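You operate a simulated robot arm through the tools that you are given. There is no shell and no other tool. Be economical: measure what you need, move in short steps, check, and stop when the job is done.

You are at the controls of a simulated robot arm. One attempt, no reset.

TASK
Change the connector in the PRINTER socket for the PRINT 2 one.
Fine: mode knob OFF first and back to RUN last; old connector on the steel table; lock the socket lever.

It is judged by the outcome, as a careful person would: the job done as asked, and still so three seconds after it is handed in. It fails if anything else is knocked over, pushed out of place, dropped, spilled or broken.

THE ROBOT
A 7-joint arm with a three-finger gripper on a trunk, on a base that drives. Base frame: it is fixed to the floor where the robot stands at the start and does not move with it; the origin is under the middle of the robot, x ahead of it, y to its left, z up; the surface under the hand at the start is at about z = 0.965. Readings come in m, rad, newtons and seconds.
With the tool pointing down near the work surface it reaches from about 0.1 to 0.9 m from the robot's upright axis, wherever it stands. Its first joint turns from -2.897 to 2.897 rad. Places, roughly: computer [0.8, -0.4, 0.8]; computer load button [0.5, -0.7, 1.1]; computer reset button [0.5, -0.6, 1.1]; computer start button [0.5, -0.6, 1.2]; computer stop button [0.5, -0.7, 1.2]; first address knob [0.5, -0.3, 1.1]; letter a switch [0.5, -0.1, 1.2]; letter b switch [0.5, -0.1, 1.2]; letter c switch [0.5, -0.2, 1.2]; letter d switch [0.5, -0.2, 1.2]; letter e switch [0.5, -0.3, 1.2]; letter f switch [0.5, -0.3, 1.2]; letter g switch [0.5, -0.4, 1.2]; mode knob [0.5, -0.1, 1.1]; number eight switch [0.5, -0.5, 1.2]; number four switch [0.5, -0.6, 1.2]. Payload 2.69 kg.
The tool frame sits at the grasp point between the pads (the TCP): z along the fingers, y along the line on which they close. The tips reach 0.029 m beyond it. The gripper opens to 0.12 m. The gripper's body begins 0.078 m behind the TCP.
Orientation is that of the tool frame in the base frame, as a unit quaternion [w, x, y, z]. With the fingers straight down and closing along the base's y, the tool's x points along the base's -x, its y along +y and its z along -z.

THE INTERFACE
- The arm moves only by the tool play_rows. Its argument "increments" is a list that holds one entry, the list of rows, each a list of 7 numbers: the shift along the tool's x, y, z in units of 20 mm (1.0 is 20 mm), then the turn, a rotation vector about the tool's x, y, z in units of 4 degrees (1.0 is 4 degrees), then the finger opening in m, from 0 to 0.12. In form: [[[x, y, z, wx, wy, wz, hand], ...]]. A call has 1 to 12 rows; each row shifts and turns the commanded pose from where the row before left it, along the tool's axes as they then stand. A call with a number of a shift or a turn outside -1 to 1 is refused whole. A row lasts 0.2 s, in which the tool goes at most 0.05 m and 0.15 rad; a call with a longer step from one row to the next is refused whole, and so is a gripper value outside its range. A pose out of reach is approached as far as the arm can. The call stops where the force on the tool passes 40 N (or 10 N more than at its start, if that is more) or the arm is blocked; 0.2 s more then pass. The fingers move at their own pace and stop on an object; they squeeze with about 43 N. The grip force told is the motor's: it shows also when the fingers shut on nothing. Time passes only in rows, and 0.2 s behind the last, so rows that do not move let the fingers close. It gives the time, the measured TCP pose, the force on the tool (base axes), the opening and the grip force at its end, in the units of the frame above (readings bear some noise), with the torque about the TCP (base axes, N m) and any sound that the robot's microphone picked up, and new pictures: "show" is both (left out), scene, wrist or none.
- Cameras (640 x 400 px; columns grow to the right, rows downward): "scene" is now at [0.2325, -0.0201, 1.3139]; the picture's right is [-0.29, -0.96, 0.00], its down [-0.66, 0.20, -0.72] and it looks along [0.69, -0.21, -0.69] (base axes); focal length 214 px, centre (320, 200). "wrist" rides on the gripper at [0.063, 0, -0.104] in the tool frame; the picture's right is [0.00, 1.00, 0.00], its down [-0.83, 0.00, -0.56] and it looks along [-0.56, 0.00, 0.83] (tool axes); focal length 275 px, centre (320, 200). There is no depth. A picture from a camera that has moved, and an enlarged one, comes with that camera's place and axes in the base frame and with its lens.
- slide_trunk(by): slides the trunk up (or, below 0, down) by that many m; the arm and the scene camera ride with it, the base frame stays. It gives what a move gives, with no picture.
- base_move(legs): drives the robot by 1 to 6 legs, each [ahead, left, turn to the left] in m, m and rad, along the robot's own axes; the way and the turn of a leg run together, so that a leg with both is an arc; at most 1.5 m and 3.142 rad a leg. The arm and the cameras ride along, it lands a little off, and it stops where it bumps. It gives what a move gives, and a new picture of the scene camera.
- pan_tilt(pan, tilt): turns the head with the scene camera to pan (to the left, within 1.501 rad either way) and tilt (down, from -0.506 to 1.204), counted from straight ahead of the robot. It gives what a move gives, and a new picture of the scene camera.
- zoom(camera, box): a new picture of the part [left, top, right, bottom] of that camera's present view, enlarged. It takes no simulated time.
- finish_job(): hands the job in; it is judged then, once.

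Go step by step. Nothing tells you exact positions but the pictures and the camera data: compare them with the known pose of the tool, close in by small moves and look again before you grip or let go. The budget is 120 turns and 260 pictures, counting those below and the enlarged ones. Unless the task says otherwise, let go and move clear before handing in, and close with one line.

The tools are called by a JSON object that holds its "api" and its "payload". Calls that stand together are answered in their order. play_rows: Moves the arm, as the interface text tells. Its arguments: {"type":"object","properties":{"increments":{"type":"array","items":{"type":"array","items":{"type":"array","items":{"type":"number"}}}},"show":{"type":"string","enum":["both","scene","wrist","none"]}},"required":["increments"]} The other tools are called the same way: slide_trunk (by) slides the trunk up or down; base_move (legs) drives the base; pan_tilt (pan, tilt) turns the head that bears the scene camera; zoom (camera, box) takes an enlarged picture of a part of a camera's view; finish_job () hands the job in.

At the start:

```text
time: 0.0
tool_pos: [0.4976, -0.0011, 1.1503]
ee_rot: [0.001, 0.0, 1.0, 0.001]
force: [-1.1, 0.2, -0.3]
ft_torque: [0.01, -0.02, 0.0]
opening: 0.1203
gripper_force: 0.1
trunk travel left (down, up): [-0.575, 0.038]
robot x, y, heading: [0.0018, 0.0018, -0.004]
head pan, tilt: [-0.291, 0.763]
```

scene: 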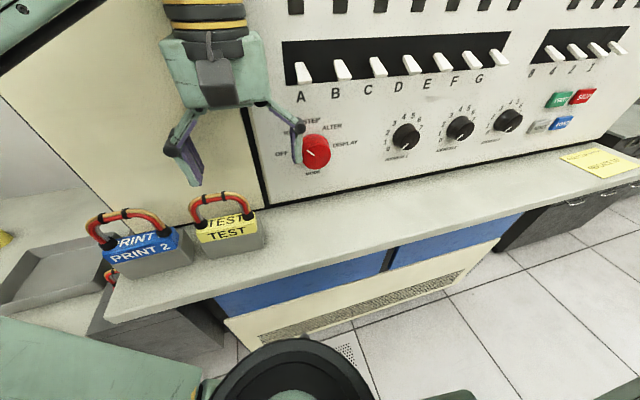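
wrist: 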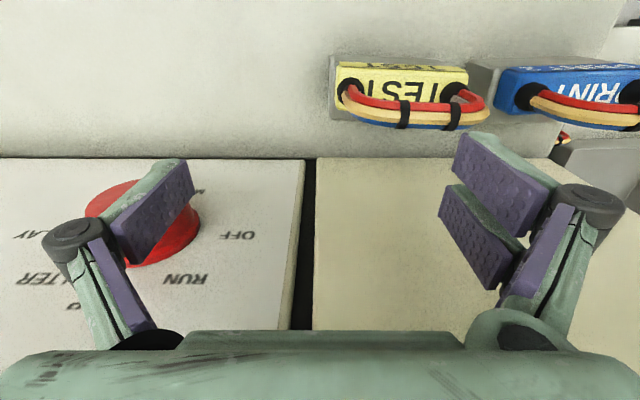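

I see the console with the red mode knob, and the TEST and PRINT 2 connectors on the shelf. I'll look around for the PRINTER socket and the steel table.

{"api": "zoom", "payload": {"camera": "scene", "box": [240, 90, 400, 190]}}

{"api": "pan_tilt", "payload": {"pan": 0.6, "tilt": 0.7}}

```text
4.00 times, centred on (320, 140) of scene
camera zoom: at [0.2325, -0.0201, 1.3139], right [-0.29, -0.96, 0.0], down [-0.66, 0.2, -0.72], along [0.69, -0.21, -0.69], focal length 858 px, centre (320, 440)
```

zoom: 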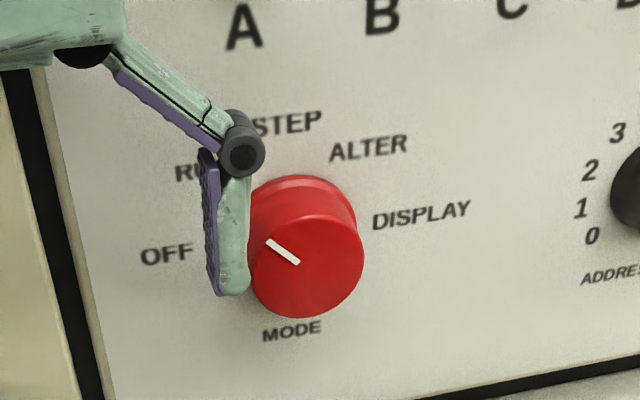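

```text
time: 1.2
tool_pos: [0.4987, -0.0012, 1.1507]
ee_rot: [0.001, 0.0, 1.0, 0.0]
force: [0.2, -0.9, -0.2]
ft_torque: [0.0, -0.01, -0.04]
opening: 0.1199
gripper_force: 0.0
trunk travel left (down, up): [-0.575, 0.038]
robot x, y, heading: [-0.0004, 0.0002, -0.0]
head pan, tilt: [0.6, 0.7]
camera scene: at [0.2238, 0.0514, 1.3192], right [0.56, -0.83, 0.0], down [-0.53, -0.36, -0.76], along [0.63, 0.43, -0.64], focal length 214 px, centre (320, 200)
```

scene: 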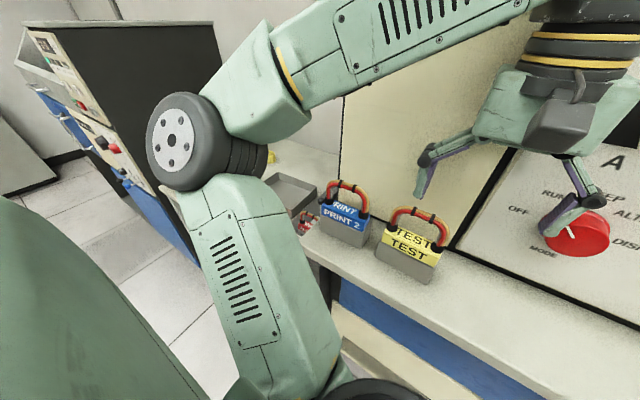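

The knob pointer is at RUN. There's something red just left of the PRINT 2 connector, and a tray; looking further.

{"api": "zoom", "payload": {"camera": "scene", "box": [240, 130, 400, 230]}}

{"api": "pan_tilt", "payload": {"pan": 0.3, "tilt": 0.95}}

{"api": "pan_tilt", "payload": {"pan": 1.45, "tilt": 0.5}}

{"api": "pan_tilt", "payload": {"pan": -1.3, "tilt": 0.5}}

```text
4.00 times, centred on (320, 180) of scene
camera zoom: at [0.2238, 0.0514, 1.3192], right [0.56, -0.83, 0.0], down [-0.53, -0.36, -0.76], along [0.63, 0.43, -0.64], focal length 858 px, centre (320, 280)
```

zoom: 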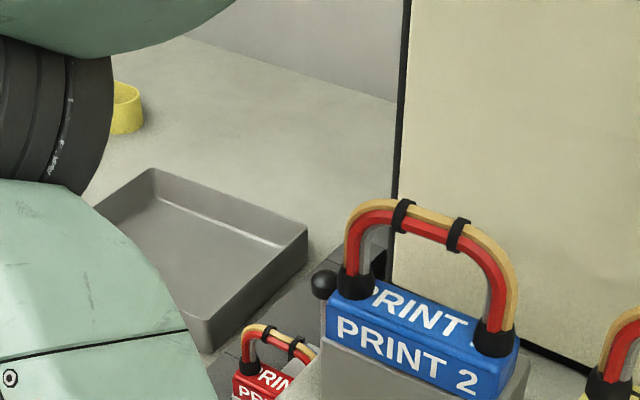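

```text
time: 2.0
tool_pos: [0.4978, -0.0016, 1.1496]
ee_rot: [0.0, -0.001, 1.0, 0.0]
force: [0.5, 0.1, 0.1]
ft_torque: [0.02, -0.03, -0.03]
opening: 0.12
gripper_force: 0.1
trunk travel left (down, up): [-0.575, 0.038]
robot x, y, heading: [-0.0012, 0.0015, -0.003]
head pan, tilt: [0.3, 0.949]
camera scene: at [0.2232, 0.0251, 1.2995], right [0.3, -0.96, 0.0], down [-0.78, -0.24, -0.58], along [0.56, 0.17, -0.81], focal length 214 px, centre (320, 200)
```

scene: 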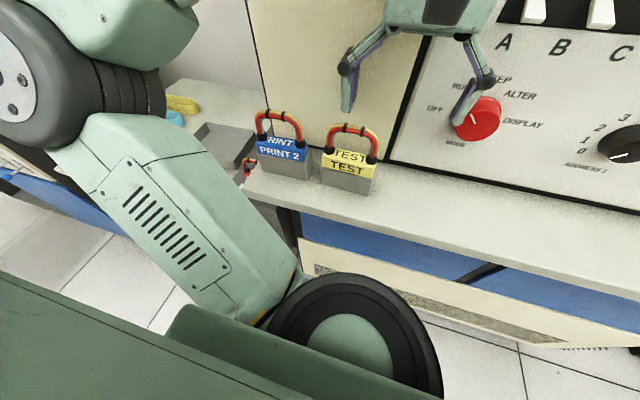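

```text
time: 3.4
tool_pos: [0.4975, -0.0013, 1.1494]
ee_rot: [0.001, 0.0, 1.0, 0.001]
force: [0.3, -0.3, -0.1]
ft_torque: [-0.01, -0.02, -0.02]
opening: 0.1199
gripper_force: 0.1
trunk travel left (down, up): [-0.575, 0.038]
robot x, y, heading: [0.0004, -0.0037, 0.005]
head pan, tilt: [1.45, 0.499]
camera scene: at [0.1647, 0.0938, 1.3369], right [0.99, -0.12, 0.0], down [-0.06, -0.48, -0.88], along [0.11, 0.87, -0.48], focal length 214 px, centre (320, 200)
```

scene: 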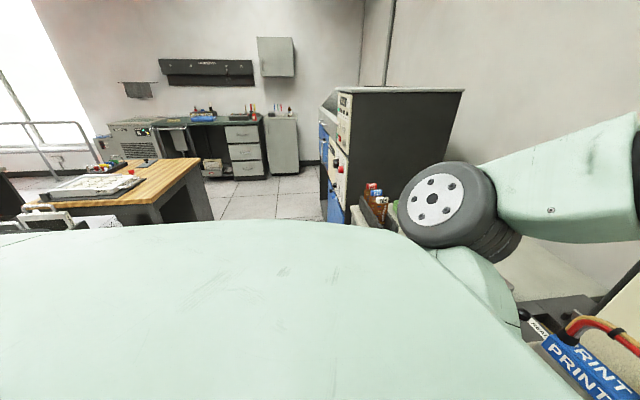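

```text
time: 5.8
tool_pos: [0.4979, -0.0007, 1.1508]
ee_rot: [0.0, 0.001, 1.0, 0.0]
force: [-0.4, 0.4, 0.9]
ft_torque: [0.02, 0.01, 0.01]
opening: 0.1201
gripper_force: 0.1
trunk travel left (down, up): [-0.575, 0.038]
robot x, y, heading: [0.0009, 0.0029, 0.002]
head pan, tilt: [-1.3, 0.499]
camera scene: at [0.178, -0.0842, 1.337], right [-0.96, -0.27, 0.0], down [-0.13, 0.46, -0.88], along [0.23, -0.85, -0.48], focal length 214 px, centre (320, 200)
```

scene: 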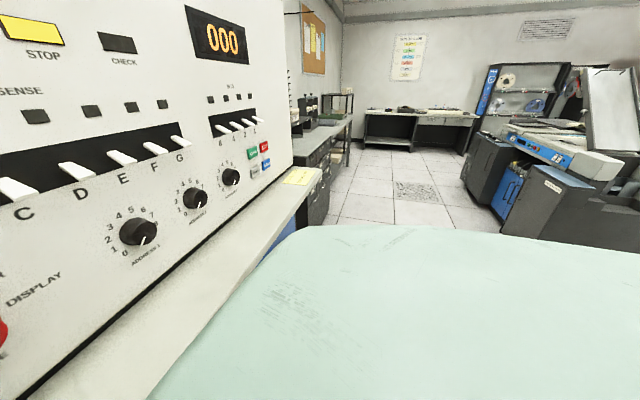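

The PRINTER socket is probably just left of the shelf end (red connector). I'll bring the arm back and left to look with the wrist camera.

{"api": "play_rows", "payload": {"increments": [[[1, 0, 0, 0, 0, 0, 0.12], [1, 0, -1, 0, 0, 0, 0.12], [1, 0, -1, 0, 0, 0, 0.12], [1, 1, -1, 0, 0, 0, 0.12], [1, 1, -1, 0, 0, 0, 0.12], [0, 1, 0, 0, 0, 0, 0.12], [0, 1, 0, 0, 0, 0, 0.12], [0, 1, 0, 0, 0, 0, 0.12], [0, 1, 0, 0, 0, 0, 0.12], [0, 1, 0, 0, 0, 0, 0.12], [0, 1, 0, 0, 0, 0, 0.12], [0, 1, 0, 0, 0, 0, 0.12]]], "show": "wrist"}}

{"api": "pan_tilt", "payload": {"pan": 0.6, "tilt": 0.7}}

```text
time: 6.7
tool_pos: [0.4354, -0.0348, 1.1671]
ee_rot: [-0.004, 0.093, 0.996, -0.012]
force: [0.7, -0.6, 0.1]
ft_torque: [0.01, -0.01, 0.0]
opening: 0.1199
gripper_force: 0.0
out of reach, approached as far as the arm can: row 3, 4
trunk travel left (down, up): [-0.575, 0.038]
robot x, y, heading: [0.0004, -0.0035, -0.001]
head pan, tilt: [-1.3, 0.499]
stopped in row 4: the arm was blocked; the commanded pose is now the measured one
camera wrist: at [0.3729, -0.0203, 1.2707], right [0.18, 0.98, -0.02], down [0.82, -0.14, 0.55], along [0.54, -0.12, -0.83], focal length 275 px, centre (320, 200)
```

wrist: 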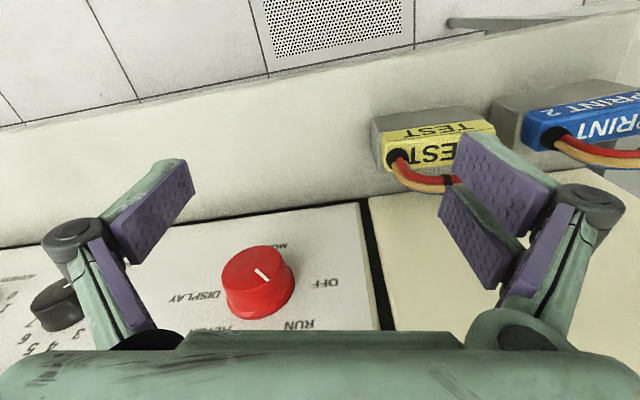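

```text
time: 8.5
tool_pos: [0.4345, -0.0339, 1.1689]
ee_rot: [-0.002, 0.093, 0.996, -0.012]
force: [0.0, -0.1, 0.6]
ft_torque: [-0.01, 0.0, 0.02]
opening: 0.1198
gripper_force: 0.0
trunk travel left (down, up): [-0.575, 0.038]
robot x, y, heading: [-0.0011, 0.0005, -0.003]
head pan, tilt: [0.6, 0.7]
camera scene: at [0.2238, 0.0514, 1.3193], right [0.56, -0.83, 0.0], down [-0.53, -0.36, -0.77], along [0.63, 0.43, -0.64], focal length 214 px, centre (320, 200)
```

scene: 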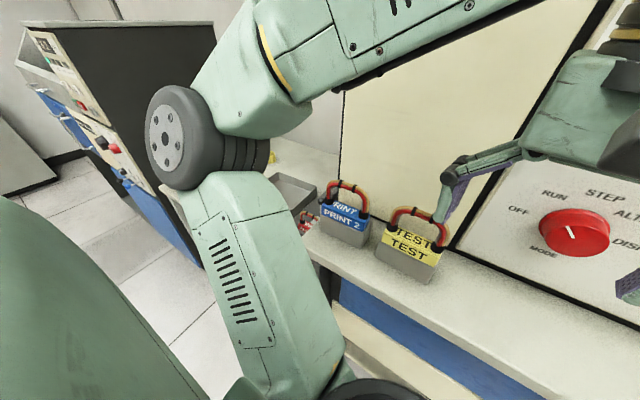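

Too cramped. I'll back the base 0.35 m for a better view and more arm room.

{"api": "base_move", "payload": {"legs": [[-0.35, 0, 0]]}}

{"api": "pan_tilt", "payload": {"pan": 0.35, "tilt": 0.6}}

```text
time: 10.8
tool_pos: [0.0832, -0.0334, 1.1687]
ee_rot: [-0.003, 0.091, 0.996, -0.012]
force: [-0.5, -0.7, -0.2]
ft_torque: [0.01, -0.02, -0.02]
opening: 0.1197
gripper_force: 0.0
trunk travel left (down, up): [-0.575, 0.038]
robot x, y, heading: [-0.3475, -0.0015, 0.004]
head pan, tilt: [0.6, 0.7]
camera scene: at [-0.1271, 0.0516, 1.3194], right [0.57, -0.82, 0.0], down [-0.53, -0.37, -0.77], along [0.63, 0.43, -0.64], focal length 214 px, centre (320, 200)
```

scene: 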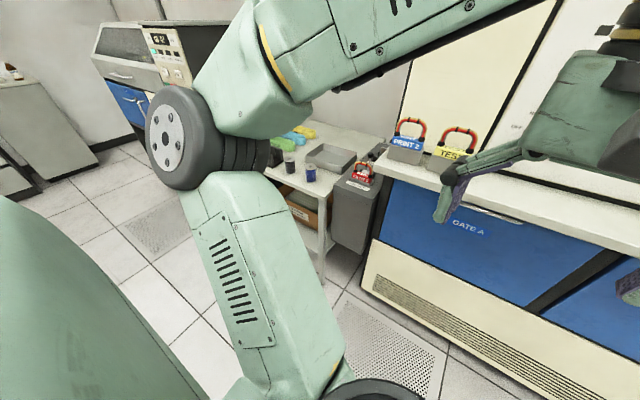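

```text
time: 11.6
tool_pos: [0.0832, -0.0334, 1.1669]
ee_rot: [-0.003, 0.092, 0.996, -0.013]
force: [0.5, 0.3, -0.5]
ft_torque: [0.01, -0.01, 0.0]
opening: 0.1201
gripper_force: 0.1
trunk travel left (down, up): [-0.575, 0.038]
robot x, y, heading: [-0.3515, -0.0015, 0.004]
head pan, tilt: [0.351, 0.6]
camera scene: at [-0.1137, 0.0341, 1.3279], right [0.35, -0.94, 0.0], down [-0.53, -0.2, -0.82], along [0.77, 0.29, -0.57], focal length 214 px, centre (320, 200)
```

scene: 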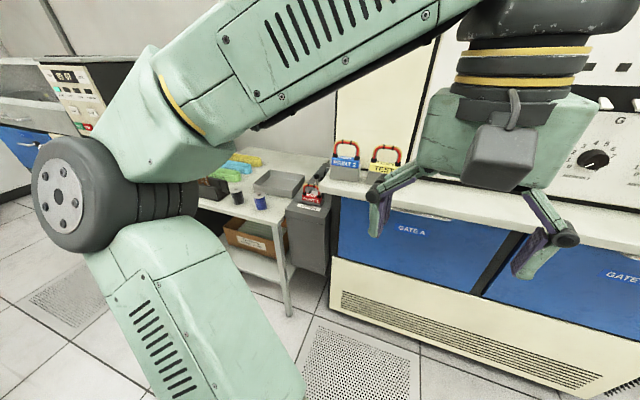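

{"api": "zoom", "payload": {"camera": "scene", "box": [180, 120, 420, 270]}}

{"api": "zoom", "payload": {"camera": "scene", "box": [260, 140, 372, 210]}}

```text
2.67 times, centred on (300, 195) of scene
camera zoom: at [-0.1137, 0.0341, 1.3279], right [0.35, -0.94, 0.0], down [-0.53, -0.2, -0.82], along [0.77, 0.29, -0.57], focal length 572 px, centre (373, 213)
```

zoom: 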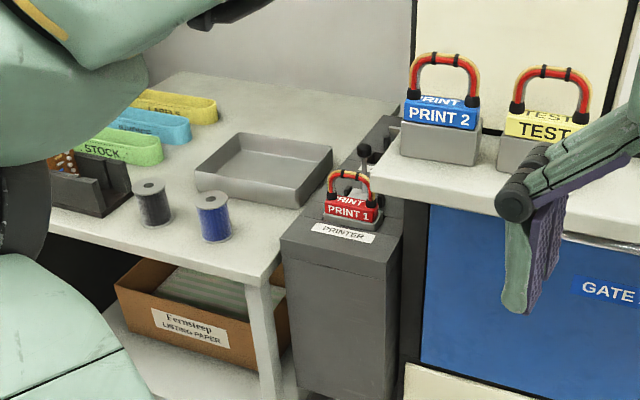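

```text
5.71 times, centred on (316, 175) of scene
camera zoom: at [-0.1137, 0.0341, 1.3279], right [0.35, -0.94, 0.0], down [-0.53, -0.2, -0.82], along [0.77, 0.29, -0.57], focal length 1226 px, centre (343, 343)
```

zoom: 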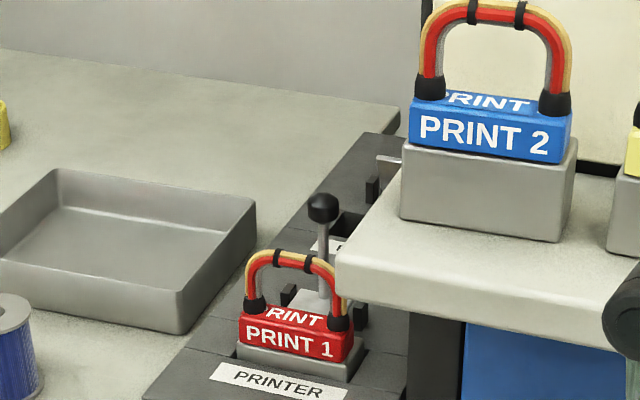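

PRINT 1 is plugged in the PRINTER socket on a grey pedestal left of the shelf, with a black-ball lever behind it; PRINT 2 stands on the shelf, and the pale table with the tray is to the left. First the mode knob: I'll turn the gripper to point horizontally at the panel.

{"api": "play_rows", "payload": {"increments": [[[-1, 0, 0.04, 0, -1, -0.9, 0.09], [-0.99, 0, 0.1, 0, -1, -0.9, 0.09], [-0.98, 0, 0.17, 0, -1, -0.83, 0.09], [-0.97, 0, 0.24, 0, -1, 0, 0.09], [-0.95, 0, 0.31, 0, -1, 0, 0.09], [-0.92, 0, 0.37, 0, -1, 0, 0.09], [-0.9, 0, 0.44, 0, -1, 0, 0.09], [-0.86, 0, 0.5, 0, -1, 0, 0.09], [-0.83, 0, 0.56, 0, -1, 0, 0.09], [-0.79, 0, 0.61, 0, -1, 0, 0.09], [-0.74, 0, 0.67, 0, -1, 0, 0.09], [-0.69, 0, 0.72, 0, -1, 0, 0.09]]], "show": "none"}}

{"api": "play_rows", "payload": {"increments": [[[0, 0, 0, 0, -1, 0, 0.09], [0, 0, 0, 0, -1, 0, 0.09], [0, 0, 0, 0, -1, 0, 0.09], [0, 0, 0, 0, -1, 0, 0.09], [0, 0, 0, 0, -1, 0, 0.09], [0, 0, 0, 0, -1, 0, 0.09], [0, 0, 0, 0, -1, 0, 0.09], [0, 0, 0, 0, -1, 0, 0.09], [0, 0, 0, 0, -1, 0, 0.09], [0, 0, 0, 0, -1, 0, 0.09], [0, 0, 0, 0, -0.5, 0, 0.09]]]}}

{"api": "pan_tilt", "payload": {"pan": 0.0, "tilt": 0.4}}

```text
time: 14.2
tool_pos: [0.3225, -0.0419, 1.1576]
ee_rot: [0.403, -0.008, 0.915, -0.019]
force: [0.2, -1.6, -0.4]
ft_torque: [0.06, -0.01, 0.02]
opening: 0.0899
gripper_force: 0.1
trunk travel left (down, up): [-0.575, 0.038]
robot x, y, heading: [-0.3486, -0.0019, 0.002]
head pan, tilt: [0.351, 0.6]
```

```text
time: 16.6
tool_pos: [0.3259, -0.0425, 1.1594]
ee_rot: [0.703, -0.015, 0.71, -0.014]
force: [0.2, -0.3, 0.9]
ft_torque: [-0.01, 0.0, 0.02]
opening: 0.0899
gripper_force: 0.0
out of reach, approached as far as the arm can: row 11
trunk travel left (down, up): [-0.575, 0.038]
robot x, y, heading: [-0.3489, -0.0001, 0.004]
head pan, tilt: [0.351, 0.6]
camera scene: at [-0.1136, 0.034, 1.3279], right [0.35, -0.94, 0.0], down [-0.53, -0.2, -0.83], along [0.77, 0.29, -0.56], focal length 214 px, centre (320, 200)
camera wrist: at [0.2207, -0.0443, 1.097], right [0.0, 1.0, -0.05], down [-0.55, 0.04, 0.84], along [0.84, 0.02, 0.55], focal length 275 px, centre (320, 200)
```

scene: 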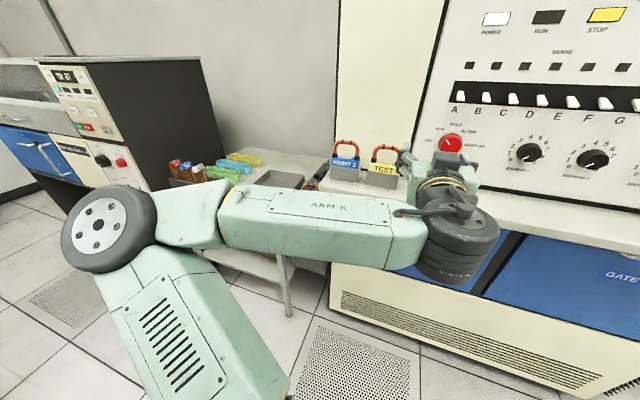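
wrist: 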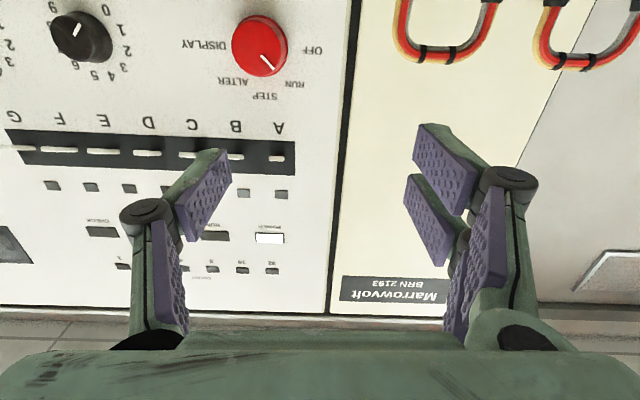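

```text
time: 17.4
tool_pos: [0.3261, -0.0411, 1.161]
ee_rot: [0.703, -0.014, 0.711, -0.015]
force: [-0.1, -0.1, 0.8]
ft_torque: [-0.01, -0.03, -0.01]
opening: 0.0899
gripper_force: 0.1
trunk travel left (down, up): [-0.575, 0.038]
robot x, y, heading: [-0.3527, -0.0025, 0.001]
head pan, tilt: [0.0, 0.4]
camera scene: at [-0.1039, 0.0038, 1.3461], right [0.0, -1.0, 0.0], down [-0.39, 0.0, -0.92], along [0.92, 0.0, -0.39], focal length 214 px, centre (320, 200)
```

scene: 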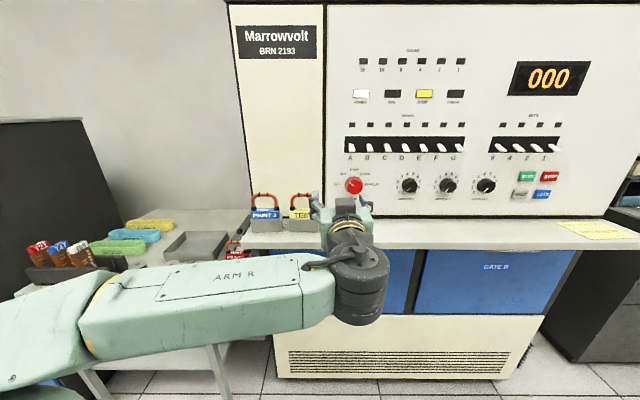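

Knob face is at about (0.553, -0.108, 1.123), ~5 cm diameter. I'll move in front of it.

{"api": "play_rows", "payload": {"increments": [[[0.2, -0.37, 0.9, 0, 0, 0.35, 0.09], [0.2, -0.37, 0.9, 0, 0, 0.35, 0.09], [0.2, -0.37, 0.9, 0, 0, 0, 0.09], [0.2, -0.37, 0.9, 0, 0, 0, 0.09], [0.2, -0.37, 0.9, 0, 0, 0, 0.09], [0.2, -0.37, 0.9, 0, 0, 0, 0.09], [0.2, -0.37, 0.9, 0, 0, 0, 0.09], [0.2, -0.37, 0.9, 0, 0, 0, 0.09], [0.2, -0.37, 0.9, 0, 0, 0, 0.09]]]}}

```text
time: 19.4
tool_pos: [0.488, -0.1083, 1.1236]
ee_rot: [0.704, 0.003, 0.711, 0.003]
force: [-0.4, -0.8, -0.1]
ft_torque: [-0.02, -0.01, 0.02]
opening: 0.0898
gripper_force: 0.1
trunk travel left (down, up): [-0.575, 0.038]
robot x, y, heading: [-0.3512, 0.0026, 0.005]
head pan, tilt: [0.0, 0.4]
camera scene: at [-0.1037, 0.0036, 1.3461], right [0.0, -1.0, 0.0], down [-0.39, 0.0, -0.92], along [0.92, 0.0, -0.39], focal length 214 px, centre (320, 200)
camera wrist: at [0.3824, -0.1079, 1.0591], right [0.0, 1.0, 0.0], down [-0.55, 0.0, 0.84], along [0.84, 0.0, 0.55], focal length 275 px, centre (320, 200)
```

scene: 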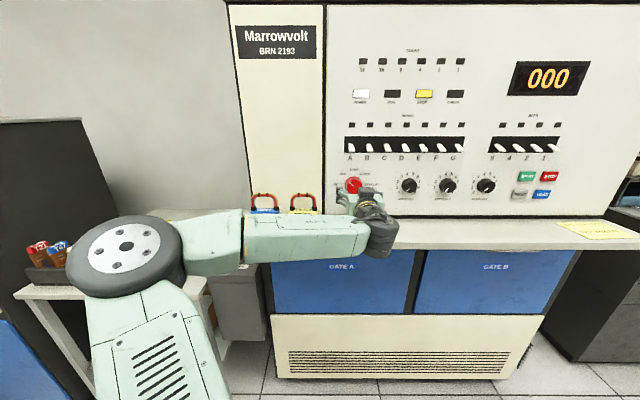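
wrist: 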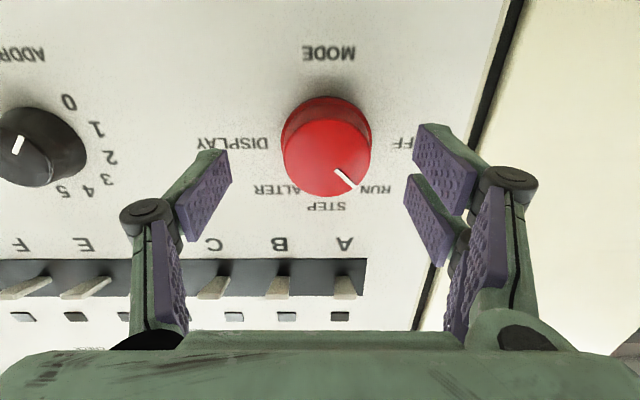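

Knob axis refined to (y -0.104, z 1.137). Moving in around the knob and closing.

{"api": "play_rows", "payload": {"increments": [[[-0.65, 0.2, 0.4, 0, 0, 0, 0.09], [0, 0, 0.7, 0, 0, 0, 0.09], [0, 0, 0.7, 0, 0, 0, 0.09], [0, 0, 0.7, 0, 0, 0, 0.09], [0, 0, 0.6, 0, 0, 0, 0.09]]], "show": "wrist"}}

```text
time: 20.4
tool_pos: [0.5295, -0.1046, 1.1347]
ee_rot: [0.703, 0.004, 0.711, 0.001]
force: [-47.1, 8.9, -4.4]
ft_torque: [-0.33, -0.48, 1.22]
opening: 0.1
gripper_force: 26.0
trunk travel left (down, up): [-0.575, 0.038]
robot x, y, heading: [-0.3534, 0.0006, -0.001]
head pan, tilt: [0.0, 0.4]
stopped in row 5: the force on the tool passed its limit at 46 N (the readings are from after the stop); the commanded pose is now the measured one
camera wrist: at [0.4244, -0.1043, 1.0725], right [0.0, 1.0, 0.0], down [-0.55, 0.0, 0.84], along [0.84, 0.0, 0.55], focal length 275 px, centre (320, 200)
```

wrist: 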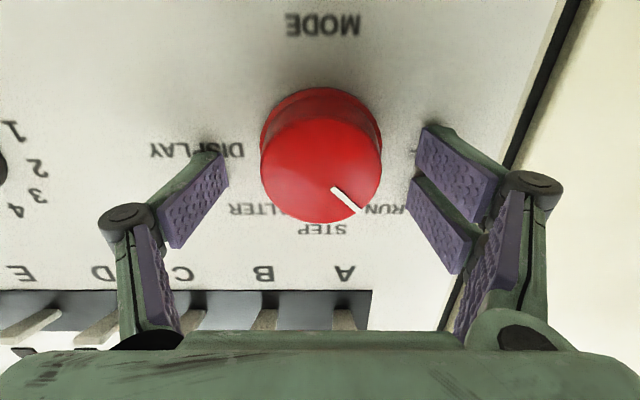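

The tips touched the panel (x≈0.559), so the knob is nearer than thought, axis at z≈1.124. Backing off 5 mm, lowering 11 mm, then closing.

{"api": "play_rows", "payload": {"increments": [[[0, 0, -0.25, 0, 0, 0, 0.1], [0.55, 0, 0, 0, 0, 0, 0.1], [0, 0, 0, 0, 0, 0, 0.04], [0, 0, 0, 0, 0, 0, 0.04], [0, 0, 0, 0, 0, 0, 0.04], [0, 0, 0, 0, 0, 0, 0.04], [0, 0, 0, 0, 0, 0, 0.04]]], "show": "wrist"}}

```text
time: 21.8
tool_pos: [0.5204, -0.1009, 1.1233]
ee_rot: [0.702, 0.001, 0.712, 0.002]
force: [-63.4, 15.2, -5.8]
ft_torque: [-0.73, -0.92, 0.95]
opening: 0.0667
gripper_force: 32.8
trunk travel left (down, up): [-0.575, 0.038]
robot x, y, heading: [-0.3494, -0.0015, 0.003]
head pan, tilt: [0.0, 0.4]
stopped in row 6: the force on the tool passed its limit at 60 N (the readings are from after the stop); the commanded pose is now the measured one
camera wrist: at [0.4155, -0.1016, 1.0609], right [0.0, 1.0, 0.0], down [-0.54, 0.0, 0.84], along [0.84, 0.0, 0.54], focal length 275 px, centre (320, 200)
```

wrist: 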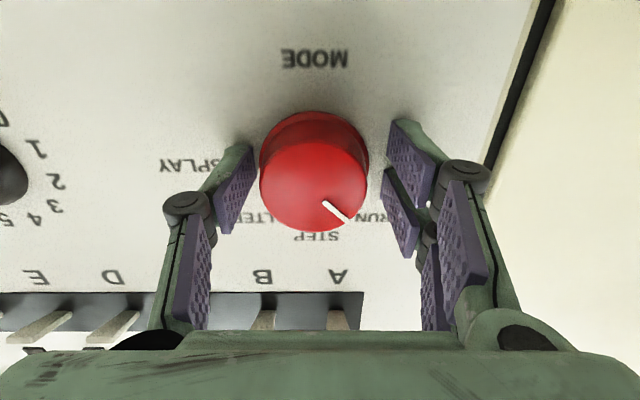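

The closing fingers extend forward and pressed the panel; I'll open slightly, back off 12 mm and close again.

{"api": "play_rows", "payload": {"increments": [[[0, 0, -0.3, 0, 0, 0, 0.075], [0, 0, -0.3, 0, 0, 0, 0.075], [0, 0, 0, 0, 0, 0, 0.04], [0, 0, 0, 0, 0, 0, 0.04], [0, 0, 0, 0, 0, 0, 0.04], [0, 0, 0, 0, 0, 0, 0.04], [0, 0, 0, 0, 0, 0, 0.04]]], "show": "wrist"}}

```text
time: 23.4
tool_pos: [0.5167, -0.105, 1.1196]
ee_rot: [0.7, 0.003, 0.714, 0.002]
force: [5.7, -4.0, 0.1]
ft_torque: [0.0, 0.13, -0.27]
opening: 0.0526
gripper_force: 45.1
trunk travel left (down, up): [-0.575, 0.038]
robot x, y, heading: [-0.3521, -0.0001, 0.006]
head pan, tilt: [0.0, 0.4]
camera wrist: at [0.4113, -0.1041, 1.057], right [0.0, 1.0, 0.0], down [-0.54, 0.0, 0.84], along [0.84, 0.0, 0.54], focal length 275 px, centre (320, 200)
```

wrist: 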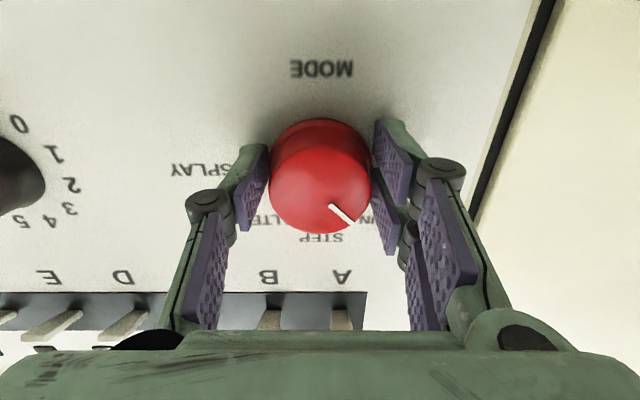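

Gripped the knob. Turning counter-clockwise toward OFF.

{"api": "play_rows", "payload": {"increments": [[[0, 0, 0, 0, 0, -1, 0.04], [0, 0, 0, 0, 0, -1, 0.04], [0, 0, 0, 0, 0, -1, 0.04], [0, 0, 0, 0, 0, -1, 0.04], [0, 0, 0, 0, 0, -1, 0.04], [0, 0, 0, 0, 0, -1, 0.04], [0, 0, 0, 0, 0, -1, 0.04], [0, 0, 0, 0, 0, -1, 0.04], [0, 0, 0, 0, 0, -1, 0.04], [0, 0, 0, 0, 0, -1, 0.04]]], "show": "wrist"}}

```text
time: 25.6
tool_pos: [0.5175, -0.1074, 1.1218]
ee_rot: [0.659, -0.24, 0.672, -0.239]
force: [17.8, -25.3, 14.7]
ft_torque: [0.11, -0.02, -1.05]
opening: 0.0523
gripper_force: 45.2
trunk travel left (down, up): [-0.575, 0.038]
robot x, y, heading: [-0.351, 0.001, 0.004]
head pan, tilt: [0.0, 0.4]
camera wrist: at [0.4113, -0.1477, 1.0726], right [-0.01, 0.77, -0.64], down [-0.54, 0.54, 0.65], along [0.84, 0.35, 0.41], focal length 275 px, centre (320, 200)
```

wrist: 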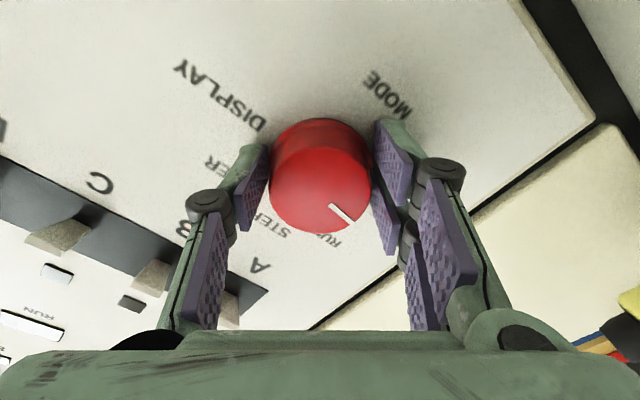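

The knob followed about 40°. Releasing to check where it sits.

{"api": "play_rows", "payload": {"increments": [[[0, 0, 0, 0, 0, 0, 0.08], [0, 0, 0, 0, 0, 0, 0.08], [0, 0, -0.5, 0, 0, 0, 0.08], [0, 0, -1, 0, 0, 0, 0.08], [0, 0, -1, 0, 0, 0, 0.08], [0, 0, -1, 0, 0, 1, 0.08], [0, 0, -1, 0, 0, 1, 0.08], [0, 0, 0, 0, 0, 1, 0.08], [0, 0, 0, 0, 0, 1, 0.08], [0, 0, 0, 0, 0, 1, 0.08]]], "show": "wrist"}}

{"api": "zoom", "payload": {"camera": "scene", "box": [313, 150, 409, 210]}}

```text
time: 27.8
tool_pos: [0.4271, -0.1045, 1.121]
ee_rot: [0.69, -0.121, 0.704, -0.12]
force: [0.8, 0.3, -0.2]
ft_torque: [0.01, -0.02, -0.01]
opening: 0.0798
gripper_force: 0.1
trunk travel left (down, up): [-0.575, 0.038]
robot x, y, heading: [-0.3517, 0.0038, 0.003]
head pan, tilt: [0.0, 0.4]
camera wrist: at [0.3212, -0.125, 1.063], right [-0.01, 0.94, -0.34], down [-0.54, 0.28, 0.79], along [0.84, 0.19, 0.51], focal length 275 px, centre (320, 200)
```

wrist: 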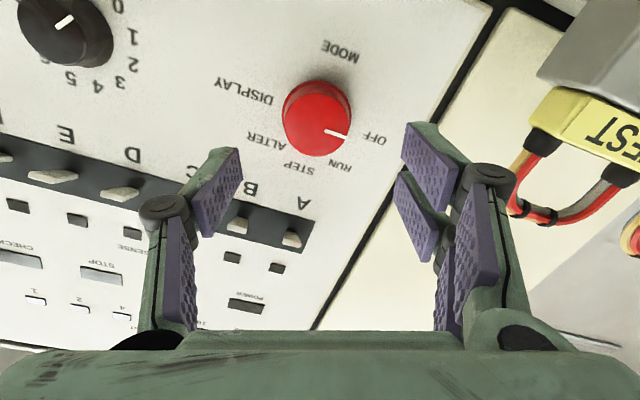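

```text
6.67 times, centred on (361, 180) of scene
camera zoom: at [-0.1053, 0.0042, 1.3461], right [0.0, -1.0, 0.0], down [-0.39, 0.0, -0.92], along [0.92, 0.0, -0.39], focal length 1430 px, centre (47, 333)
```

zoom: 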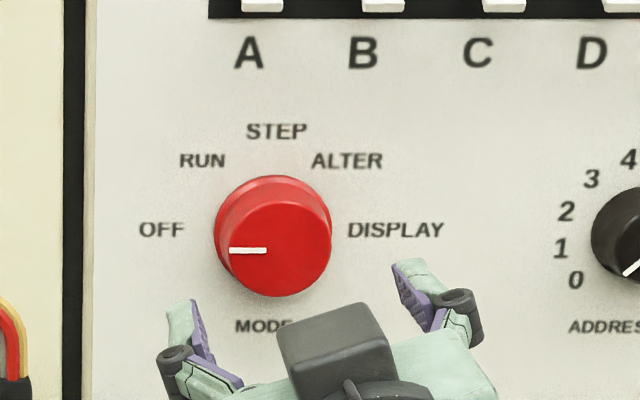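

Pointer is at OFF now. Next I retract and turn the gripper back down, closing along x, to reach the PRINTER socket area.

{"api": "play_rows", "payload": {"increments": [[[0, 0, -1, 0, 0, 1, 0.08], [0, 0, -1, 0, 0, 1, 0.08], [0, 0, -1, 0, 0, 1, 0.08], [0, 0, -1, 0, 0, 1, 0.08], [0, 0, -1, 0, 0, 1, 0.08], [0, 0, -1, 0, 1, 0, 0.08], [0, 0, -1, 0, 1, 0, 0.08], [0, 0, -1, 0, 1, 0, 0.08], [-0.2, 0, -0.9, 0, 1, 0, 0.08], [-0.3, 0, -0.5, 0, 1, 0, 0.08], [-0.5, 0, 0, 0, 1, 0, 0.08], [-0.5, 0, 0, 0, 1, 0, 0.08]]], "show": "none"}}

{"api": "play_rows", "payload": {"increments": [[[-0.5, 0, 0, 0, 1, 0, 0.08], [-0.5, 0, 0, 0, 1, 0, 0.08], [-0.5, 0, 0, 0, 1, 0, 0.08], [0, 0, 0, 0, 1, 0, 0.08], [0, 0, 0, 0, 1, 0, 0.08], [0, 0, 0, 0, 1, 0, 0.08], [0, 0, 0, 0, 1, 0, 0.08], [0, 0, 0, 0, 1, 0, 0.08], [0, 0, 0, 0, 1, 0, 0.08], [0, 0, 0, 0, 1, 0, 0.08], [0, 0, 0, 0, 1, 0, 0.08], [0, 0, 0, 0, 1, 0, 0.08]]], "show": "scene"}}

```text
time: 30.4
tool_pos: [0.2559, -0.1058, 1.1673]
ee_rot: [0.506, 0.001, 0.863, 0.003]
force: [0.1, 0.5, 0.0]
ft_torque: [0.01, -0.01, -0.01]
opening: 0.0801
gripper_force: 0.0
out of reach, approached as far as the arm can: row 6
trunk travel left (down, up): [-0.575, 0.038]
robot x, y, heading: [-0.3531, -0.0012, 0.004]
head pan, tilt: [0.0, 0.4]
```

```text
time: 33.0
tool_pos: [0.2729, -0.1047, 1.1848]
ee_rot: [0.113, 0.0, 0.994, 0.002]
force: [0.2, -0.9, -0.7]
ft_torque: [-0.04, -0.02, 0.02]
opening: 0.08
gripper_force: 0.1
out of reach, approached as far as the arm can: row 12
trunk travel left (down, up): [-0.575, 0.038]
robot x, y, heading: [-0.3517, -0.0032, 0.002]
head pan, tilt: [0.0, 0.4]
camera scene: at [-0.1051, 0.0043, 1.3461], right [0.0, -1.0, 0.0], down [-0.39, 0.0, -0.92], along [0.92, 0.0, -0.39], focal length 214 px, centre (320, 200)
```

scene: 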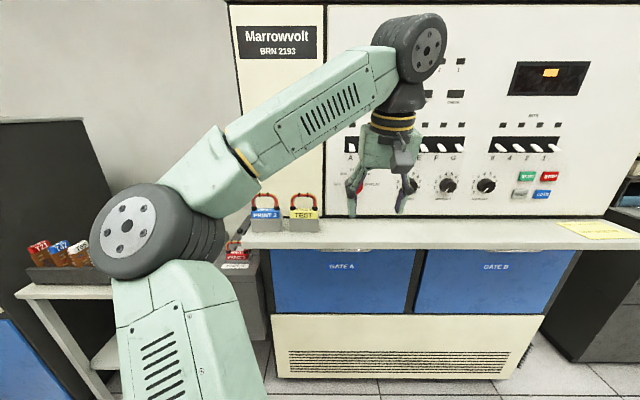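

Now finish the tilt and yaw the gripper 90°, and slide the base left for a view of the socket.

{"api": "play_rows", "payload": {"increments": [[[0, 0, 0.5, 0, 0, 1, 0.08], [0, 0, 0.5, 0, 0, 1, 0.08], [0, 0, 0.5, 0, 0, 1, 0.08], [0, 0, 0.5, 0, 0, 1, 0.08], [0, 0, 0, 0, 0, 1, 0.08], [0, 0, 0, 0, 0, 1, 0.08], [0, 0, 0, 0, 0, 1, 0.08], [0, 0, 0, 0, 0, 1, 0.08], [0, 0, 0, 0, 0, 1, 0.08], [0, 0, 0, 0, 0, 1, 0.08], [0, 0, 0, 0, 0, 1, 0.08], [0, 0, 0, 0, 0, 1, 0.08]]], "show": "none"}}

{"api": "base_move", "payload": {"legs": [[0, 0.4, 0]]}}

{"api": "pan_tilt", "payload": {"pan": -0.1, "tilt": 0.7}}

```text
time: 35.6
tool_pos: [0.2813, -0.1048, 1.1453]
ee_rot: [0.101, 0.405, 0.907, 0.049]
force: [-0.1, 0.5, 0.3]
ft_torque: [0.0, 0.0, 0.02]
opening: 0.0801
gripper_force: 0.1
trunk travel left (down, up): [-0.575, 0.038]
robot x, y, heading: [-0.3493, 0.0017, 0.003]
head pan, tilt: [0.0, 0.4]
```

```text
time: 39.3
tool_pos: [0.2801, 0.2945, 1.1454]
ee_rot: [0.101, 0.405, 0.908, 0.049]
force: [0.2, 0.1, -0.3]
ft_torque: [-0.05, 0.03, 0.05]
opening: 0.0798
gripper_force: 0.2
trunk travel left (down, up): [-0.575, 0.038]
robot x, y, heading: [-0.3501, 0.401, 0.002]
head pan, tilt: [0.0, 0.4]
camera scene: at [-0.1067, 0.4043, 1.3461], right [0.0, -1.0, 0.0], down [-0.39, 0.0, -0.92], along [0.92, 0.0, -0.39], focal length 214 px, centre (320, 200)
```

scene: 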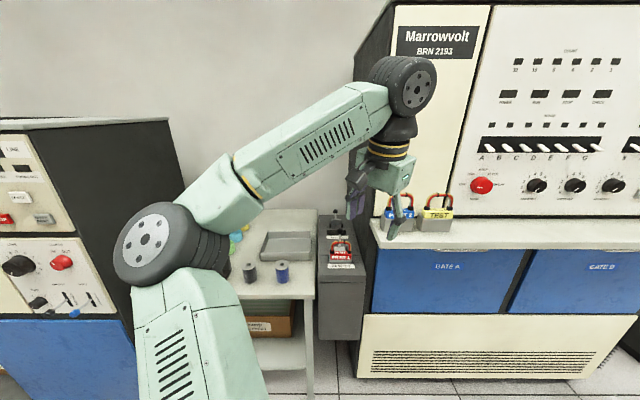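

```text
time: 40.1
tool_pos: [0.2794, 0.2948, 1.1458]
ee_rot: [0.101, 0.405, 0.907, 0.048]
force: [0.5, 0.0, -0.2]
ft_torque: [0.0, -0.01, 0.02]
opening: 0.0801
gripper_force: 0.0
trunk travel left (down, up): [-0.575, 0.038]
robot x, y, heading: [-0.3535, 0.4028, 0.004]
head pan, tilt: [-0.099, 0.7]
camera scene: at [-0.1147, 0.3957, 1.3193], right [-0.1, -1.0, 0.0], down [-0.64, 0.06, -0.77], along [0.76, -0.07, -0.64], focal length 214 px, centre (320, 200)
```

scene: 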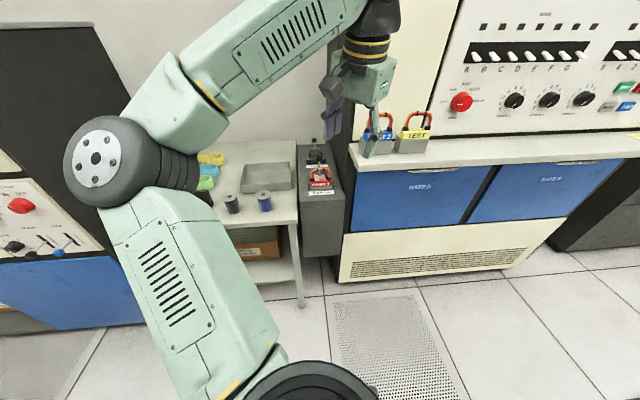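

{"api": "zoom", "payload": {"camera": "scene", "box": [272, 130, 368, 190]}}

{"api": "base_move", "payload": {"legs": [[0.3, 0, 0]]}}

{"api": "pan_tilt", "payload": {"pan": -0.1, "tilt": 0.9}}

```text
6.67 times, centred on (320, 160) of scene
camera zoom: at [-0.1147, 0.3957, 1.3193], right [-0.1, -1.0, 0.0], down [-0.64, 0.06, -0.77], along [0.76, -0.07, -0.64], focal length 1430 px, centre (320, 467)
```

zoom: 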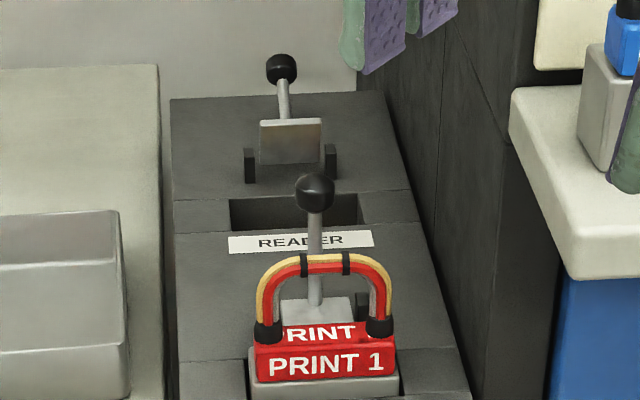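

```text
time: 42.1
tool_pos: [0.5808, 0.2938, 1.1454]
ee_rot: [0.101, 0.405, 0.907, 0.048]
force: [0.1, 0.0, 0.1]
ft_torque: [0.0, 0.01, 0.03]
opening: 0.08
gripper_force: 0.0
trunk travel left (down, up): [-0.575, 0.038]
robot x, y, heading: [-0.0504, 0.4024, 0.004]
head pan, tilt: [-0.099, 0.7]
camera scene: at [0.1864, 0.3962, 1.3191], right [-0.1, -1.0, 0.0], down [-0.64, 0.06, -0.76], along [0.76, -0.07, -0.64], focal length 214 px, centre (320, 200)
```

scene: 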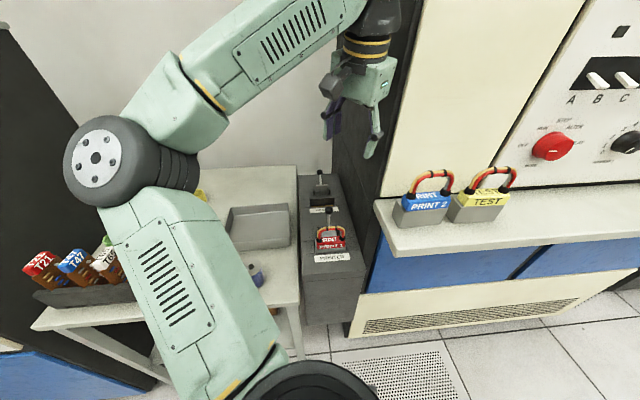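

```text
time: 42.9
tool_pos: [0.58, 0.2941, 1.1472]
ee_rot: [0.102, 0.405, 0.907, 0.049]
force: [0.0, -0.5, 0.2]
ft_torque: [-0.05, 0.0, 0.0]
opening: 0.0799
gripper_force: 0.0
trunk travel left (down, up): [-0.575, 0.038]
robot x, y, heading: [-0.0513, 0.4017, 0.005]
head pan, tilt: [-0.099, 0.901]
camera scene: at [0.1765, 0.3971, 1.3031], right [-0.1, -1.0, 0.0], down [-0.78, 0.08, -0.62], along [0.62, -0.06, -0.78], focal length 214 px, centre (320, 200)
```

scene: 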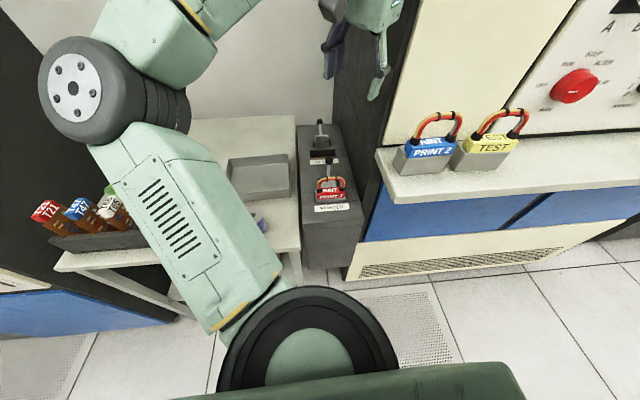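

{"api": "zoom", "payload": {"camera": "scene", "box": [280, 105, 376, 225]}}

{"api": "zoom", "payload": {"camera": "wrist", "box": [0, 0, 640, 400]}}

```text
3.33 times, centred on (328, 165) of scene
camera zoom: at [0.1765, 0.3971, 1.3031], right [-0.1, -1.0, 0.0], down [-0.78, 0.08, -0.62], along [0.62, -0.06, -0.78], focal length 715 px, centre (293, 317)
```

zoom: 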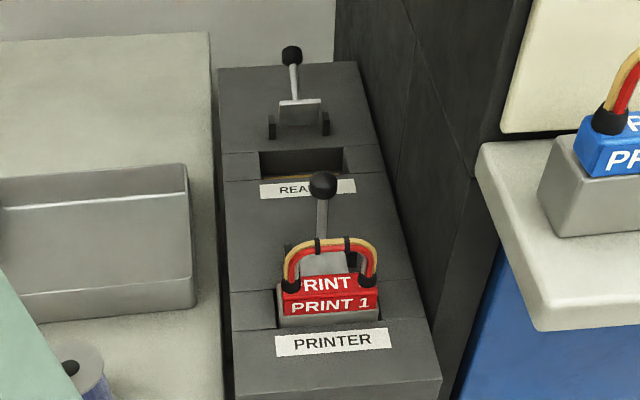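

```text
1.00 times, centred on (320, 200) of wrist (not enlarged: the box is as wide or as high as the picture)
camera zoom: at [0.5156, 0.3405, 1.2371], right [0.72, 0.67, 0.17], down [0.42, -0.62, 0.66], along [0.55, -0.41, -0.73], focal length 275 px, centre (320, 200)
```

zoom: 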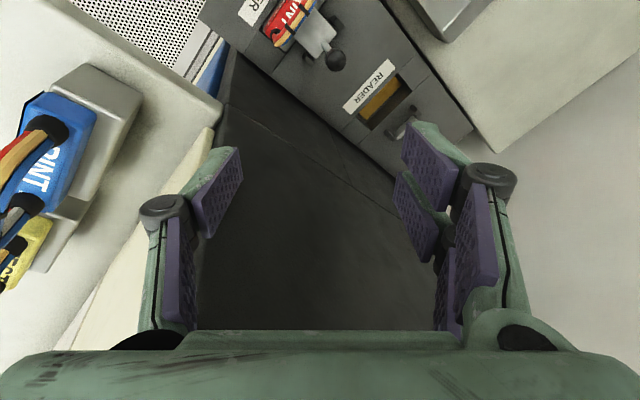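

The PRINTER lever's plate leans over the plug's rear (locked), while the empty READER's lever leans back (open). I'll finish the gripper orientation and take a close look with the wrist camera.

{"api": "play_rows", "payload": {"increments": [[[0, 0, 0, 0.283, 0.098, 0.948, 0.08], [0, 0, 0, 0.283, 0.098, 0.948, 0.08], [0, 0, 0, 0.283, 0.098, 0.948, 0.08], [0, 0, 0, 0.283, 0.098, 0.948, 0.08], [0, 0, 0, 0.283, 0.098, 0.948, 0.08], [0, 0, 0, 0.283, 0.098, 0.948, 0.08], [0, 0, 0, 0.283, 0.098, 0.948, 0.08], [0, 0, 0, 0.283, 0.098, 0.948, 0.08], [0, 0, 0, 0.283, 0.098, 0.948, 0.08], [0, 0, 0, 0.283, 0.098, 0.948, 0.08], [0, 0, 0, 0.283, 0.098, 0.948, 0.08]]], "show": "none"}}

{"api": "play_rows", "payload": {"increments": [[[1, 0, 0.4, 0, 0, 0, 0.08], [1, 0, 0.4, 0, 0, 0, 0.08], [1, 0, 0.4, 0, 0, 0, 0.08], [1, 0, 0.4, 0, 0, 0, 0.08], [1, 0, 0.4, 0, 0, 0, 0.08], [1, 0, 0.4, 0, 0, 0, 0.08], [1, 0, 0.4, 0, 0, 0, 0.08], [1, 0, 0.4, 0, 0, 0, 0.08], [1, 0, 0.4, 0, 0, 0, 0.08]]], "show": "both"}}

```text
time: 45.3
tool_pos: [0.4621, 0.2238, 1.0766]
ee_rot: [0.001, 0.706, 0.708, 0.0]
force: [-0.3, 0.3, -0.7]
ft_torque: [0.02, 0.0, 0.0]
opening: 0.0799
gripper_force: 0.1
out of reach, approached as far as the arm can: row 4, 5, 6, 7, 8, 9, 10, 11
trunk travel left (down, up): [-0.575, 0.038]
robot x, y, heading: [-0.056, 0.4008, 0.002]
head pan, tilt: [-0.099, 0.901]
```

```text
time: 47.3
tool_pos: [0.4002, 0.3516, 0.9857]
ee_rot: [0.001, 0.707, 0.708, 0.0]
force: [-0.1, -0.8, 0.3]
ft_torque: [0.01, -0.02, -0.02]
opening: 0.0801
gripper_force: 0.1
out of reach, approached as far as the arm can: row 1, 2, 3, 4, 5, 6, 7, 8, 9
trunk travel left (down, up): [-0.575, 0.038]
robot x, y, heading: [-0.052, 0.3996, -0.0]
head pan, tilt: [-0.099, 0.901]
camera scene: at [0.1764, 0.3972, 1.3031], right [-0.1, -1.0, 0.0], down [-0.78, 0.08, -0.62], along [0.62, -0.06, -0.78], focal length 214 px, centre (320, 200)
camera wrist: at [0.3987, 0.4133, 1.0881], right [1.0, 0.01, 0.0], down [0.0, -0.83, 0.56], along [0.0, -0.56, -0.83], focal length 275 px, centre (320, 200)
```

scene: 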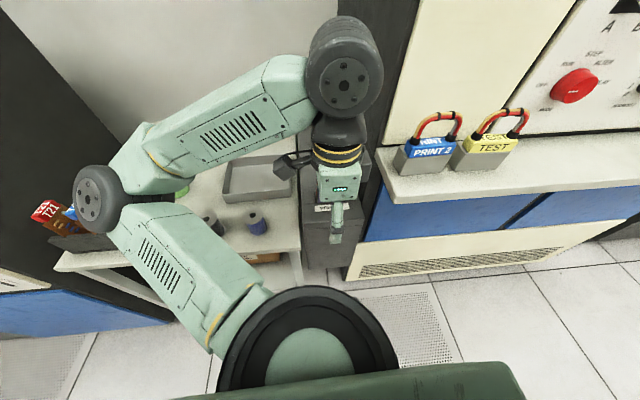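
wrist: 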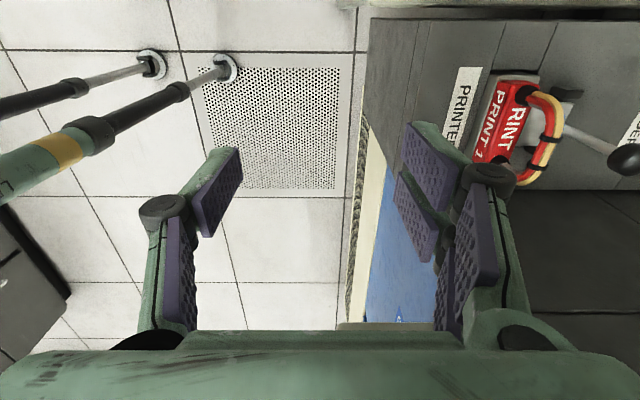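

Now I'll shift over (+x, +y) for a clean close view of the socket.

{"api": "play_rows", "payload": {"increments": [[[0.6, 1, -0.2, 0, 0, 0, 0.08], [0.6, 1, -0.2, 0, 0, 0, 0.08], [0.6, 1, -0.2, 0, 0, 0, 0.08], [0.6, 1, -0.2, 0, 0, 0, 0.08], [0.6, 1, -0.2, 0, 0, 0, 0.08], [0.6, 1, 0, 0, 0, 0, 0.08], [0.6, 1, 0, 0, 0, 0, 0.08], [0.6, 1, 0, 0, 0, 0, 0.08], [0.6, 1, 0, 0, 0, 0, 0.08]]], "show": "both"}}

```text
time: 49.3
tool_pos: [0.4355, 0.3153, 0.9757]
ee_rot: [0.001, 0.706, 0.708, -0.001]
force: [0.9, 1.2, -1.1]
ft_torque: [0.01, -0.03, -0.02]
opening: 0.08
gripper_force: 0.0
out of reach, approached as far as the arm can: row 1, 2, 3, 4, 5, 6, 7, 8, 9
trunk travel left (down, up): [-0.575, 0.038]
robot x, y, heading: [-0.0519, 0.3963, 0.0]
head pan, tilt: [-0.099, 0.901]
camera scene: at [0.1766, 0.397, 1.3031], right [-0.1, -1.0, 0.0], down [-0.78, 0.08, -0.62], along [0.62, -0.06, -0.78], focal length 214 px, centre (320, 200)
camera wrist: at [0.4344, 0.3784, 1.0792], right [1.0, 0.01, 0.0], down [0.01, -0.83, 0.56], along [0.0, -0.56, -0.83], focal length 275 px, centre (320, 200)
```

scene: 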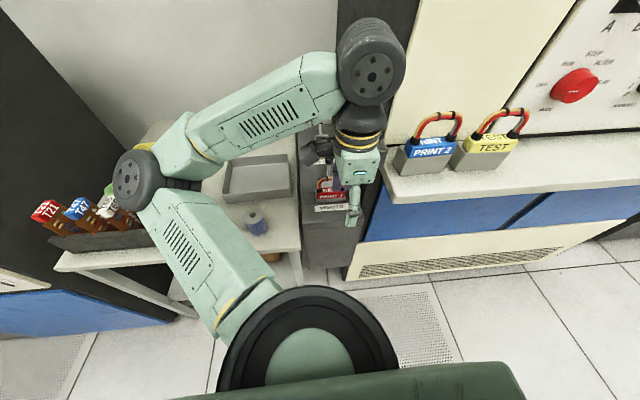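
wrist: 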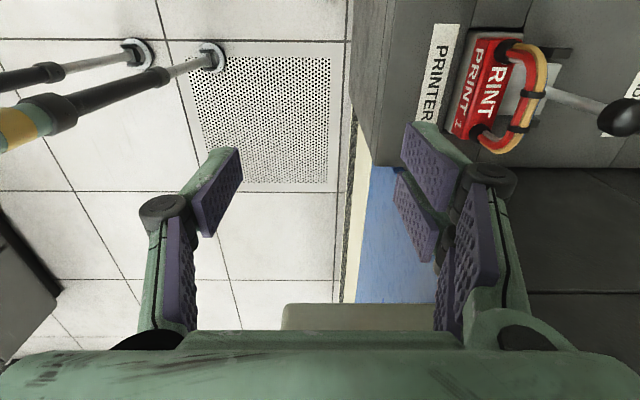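

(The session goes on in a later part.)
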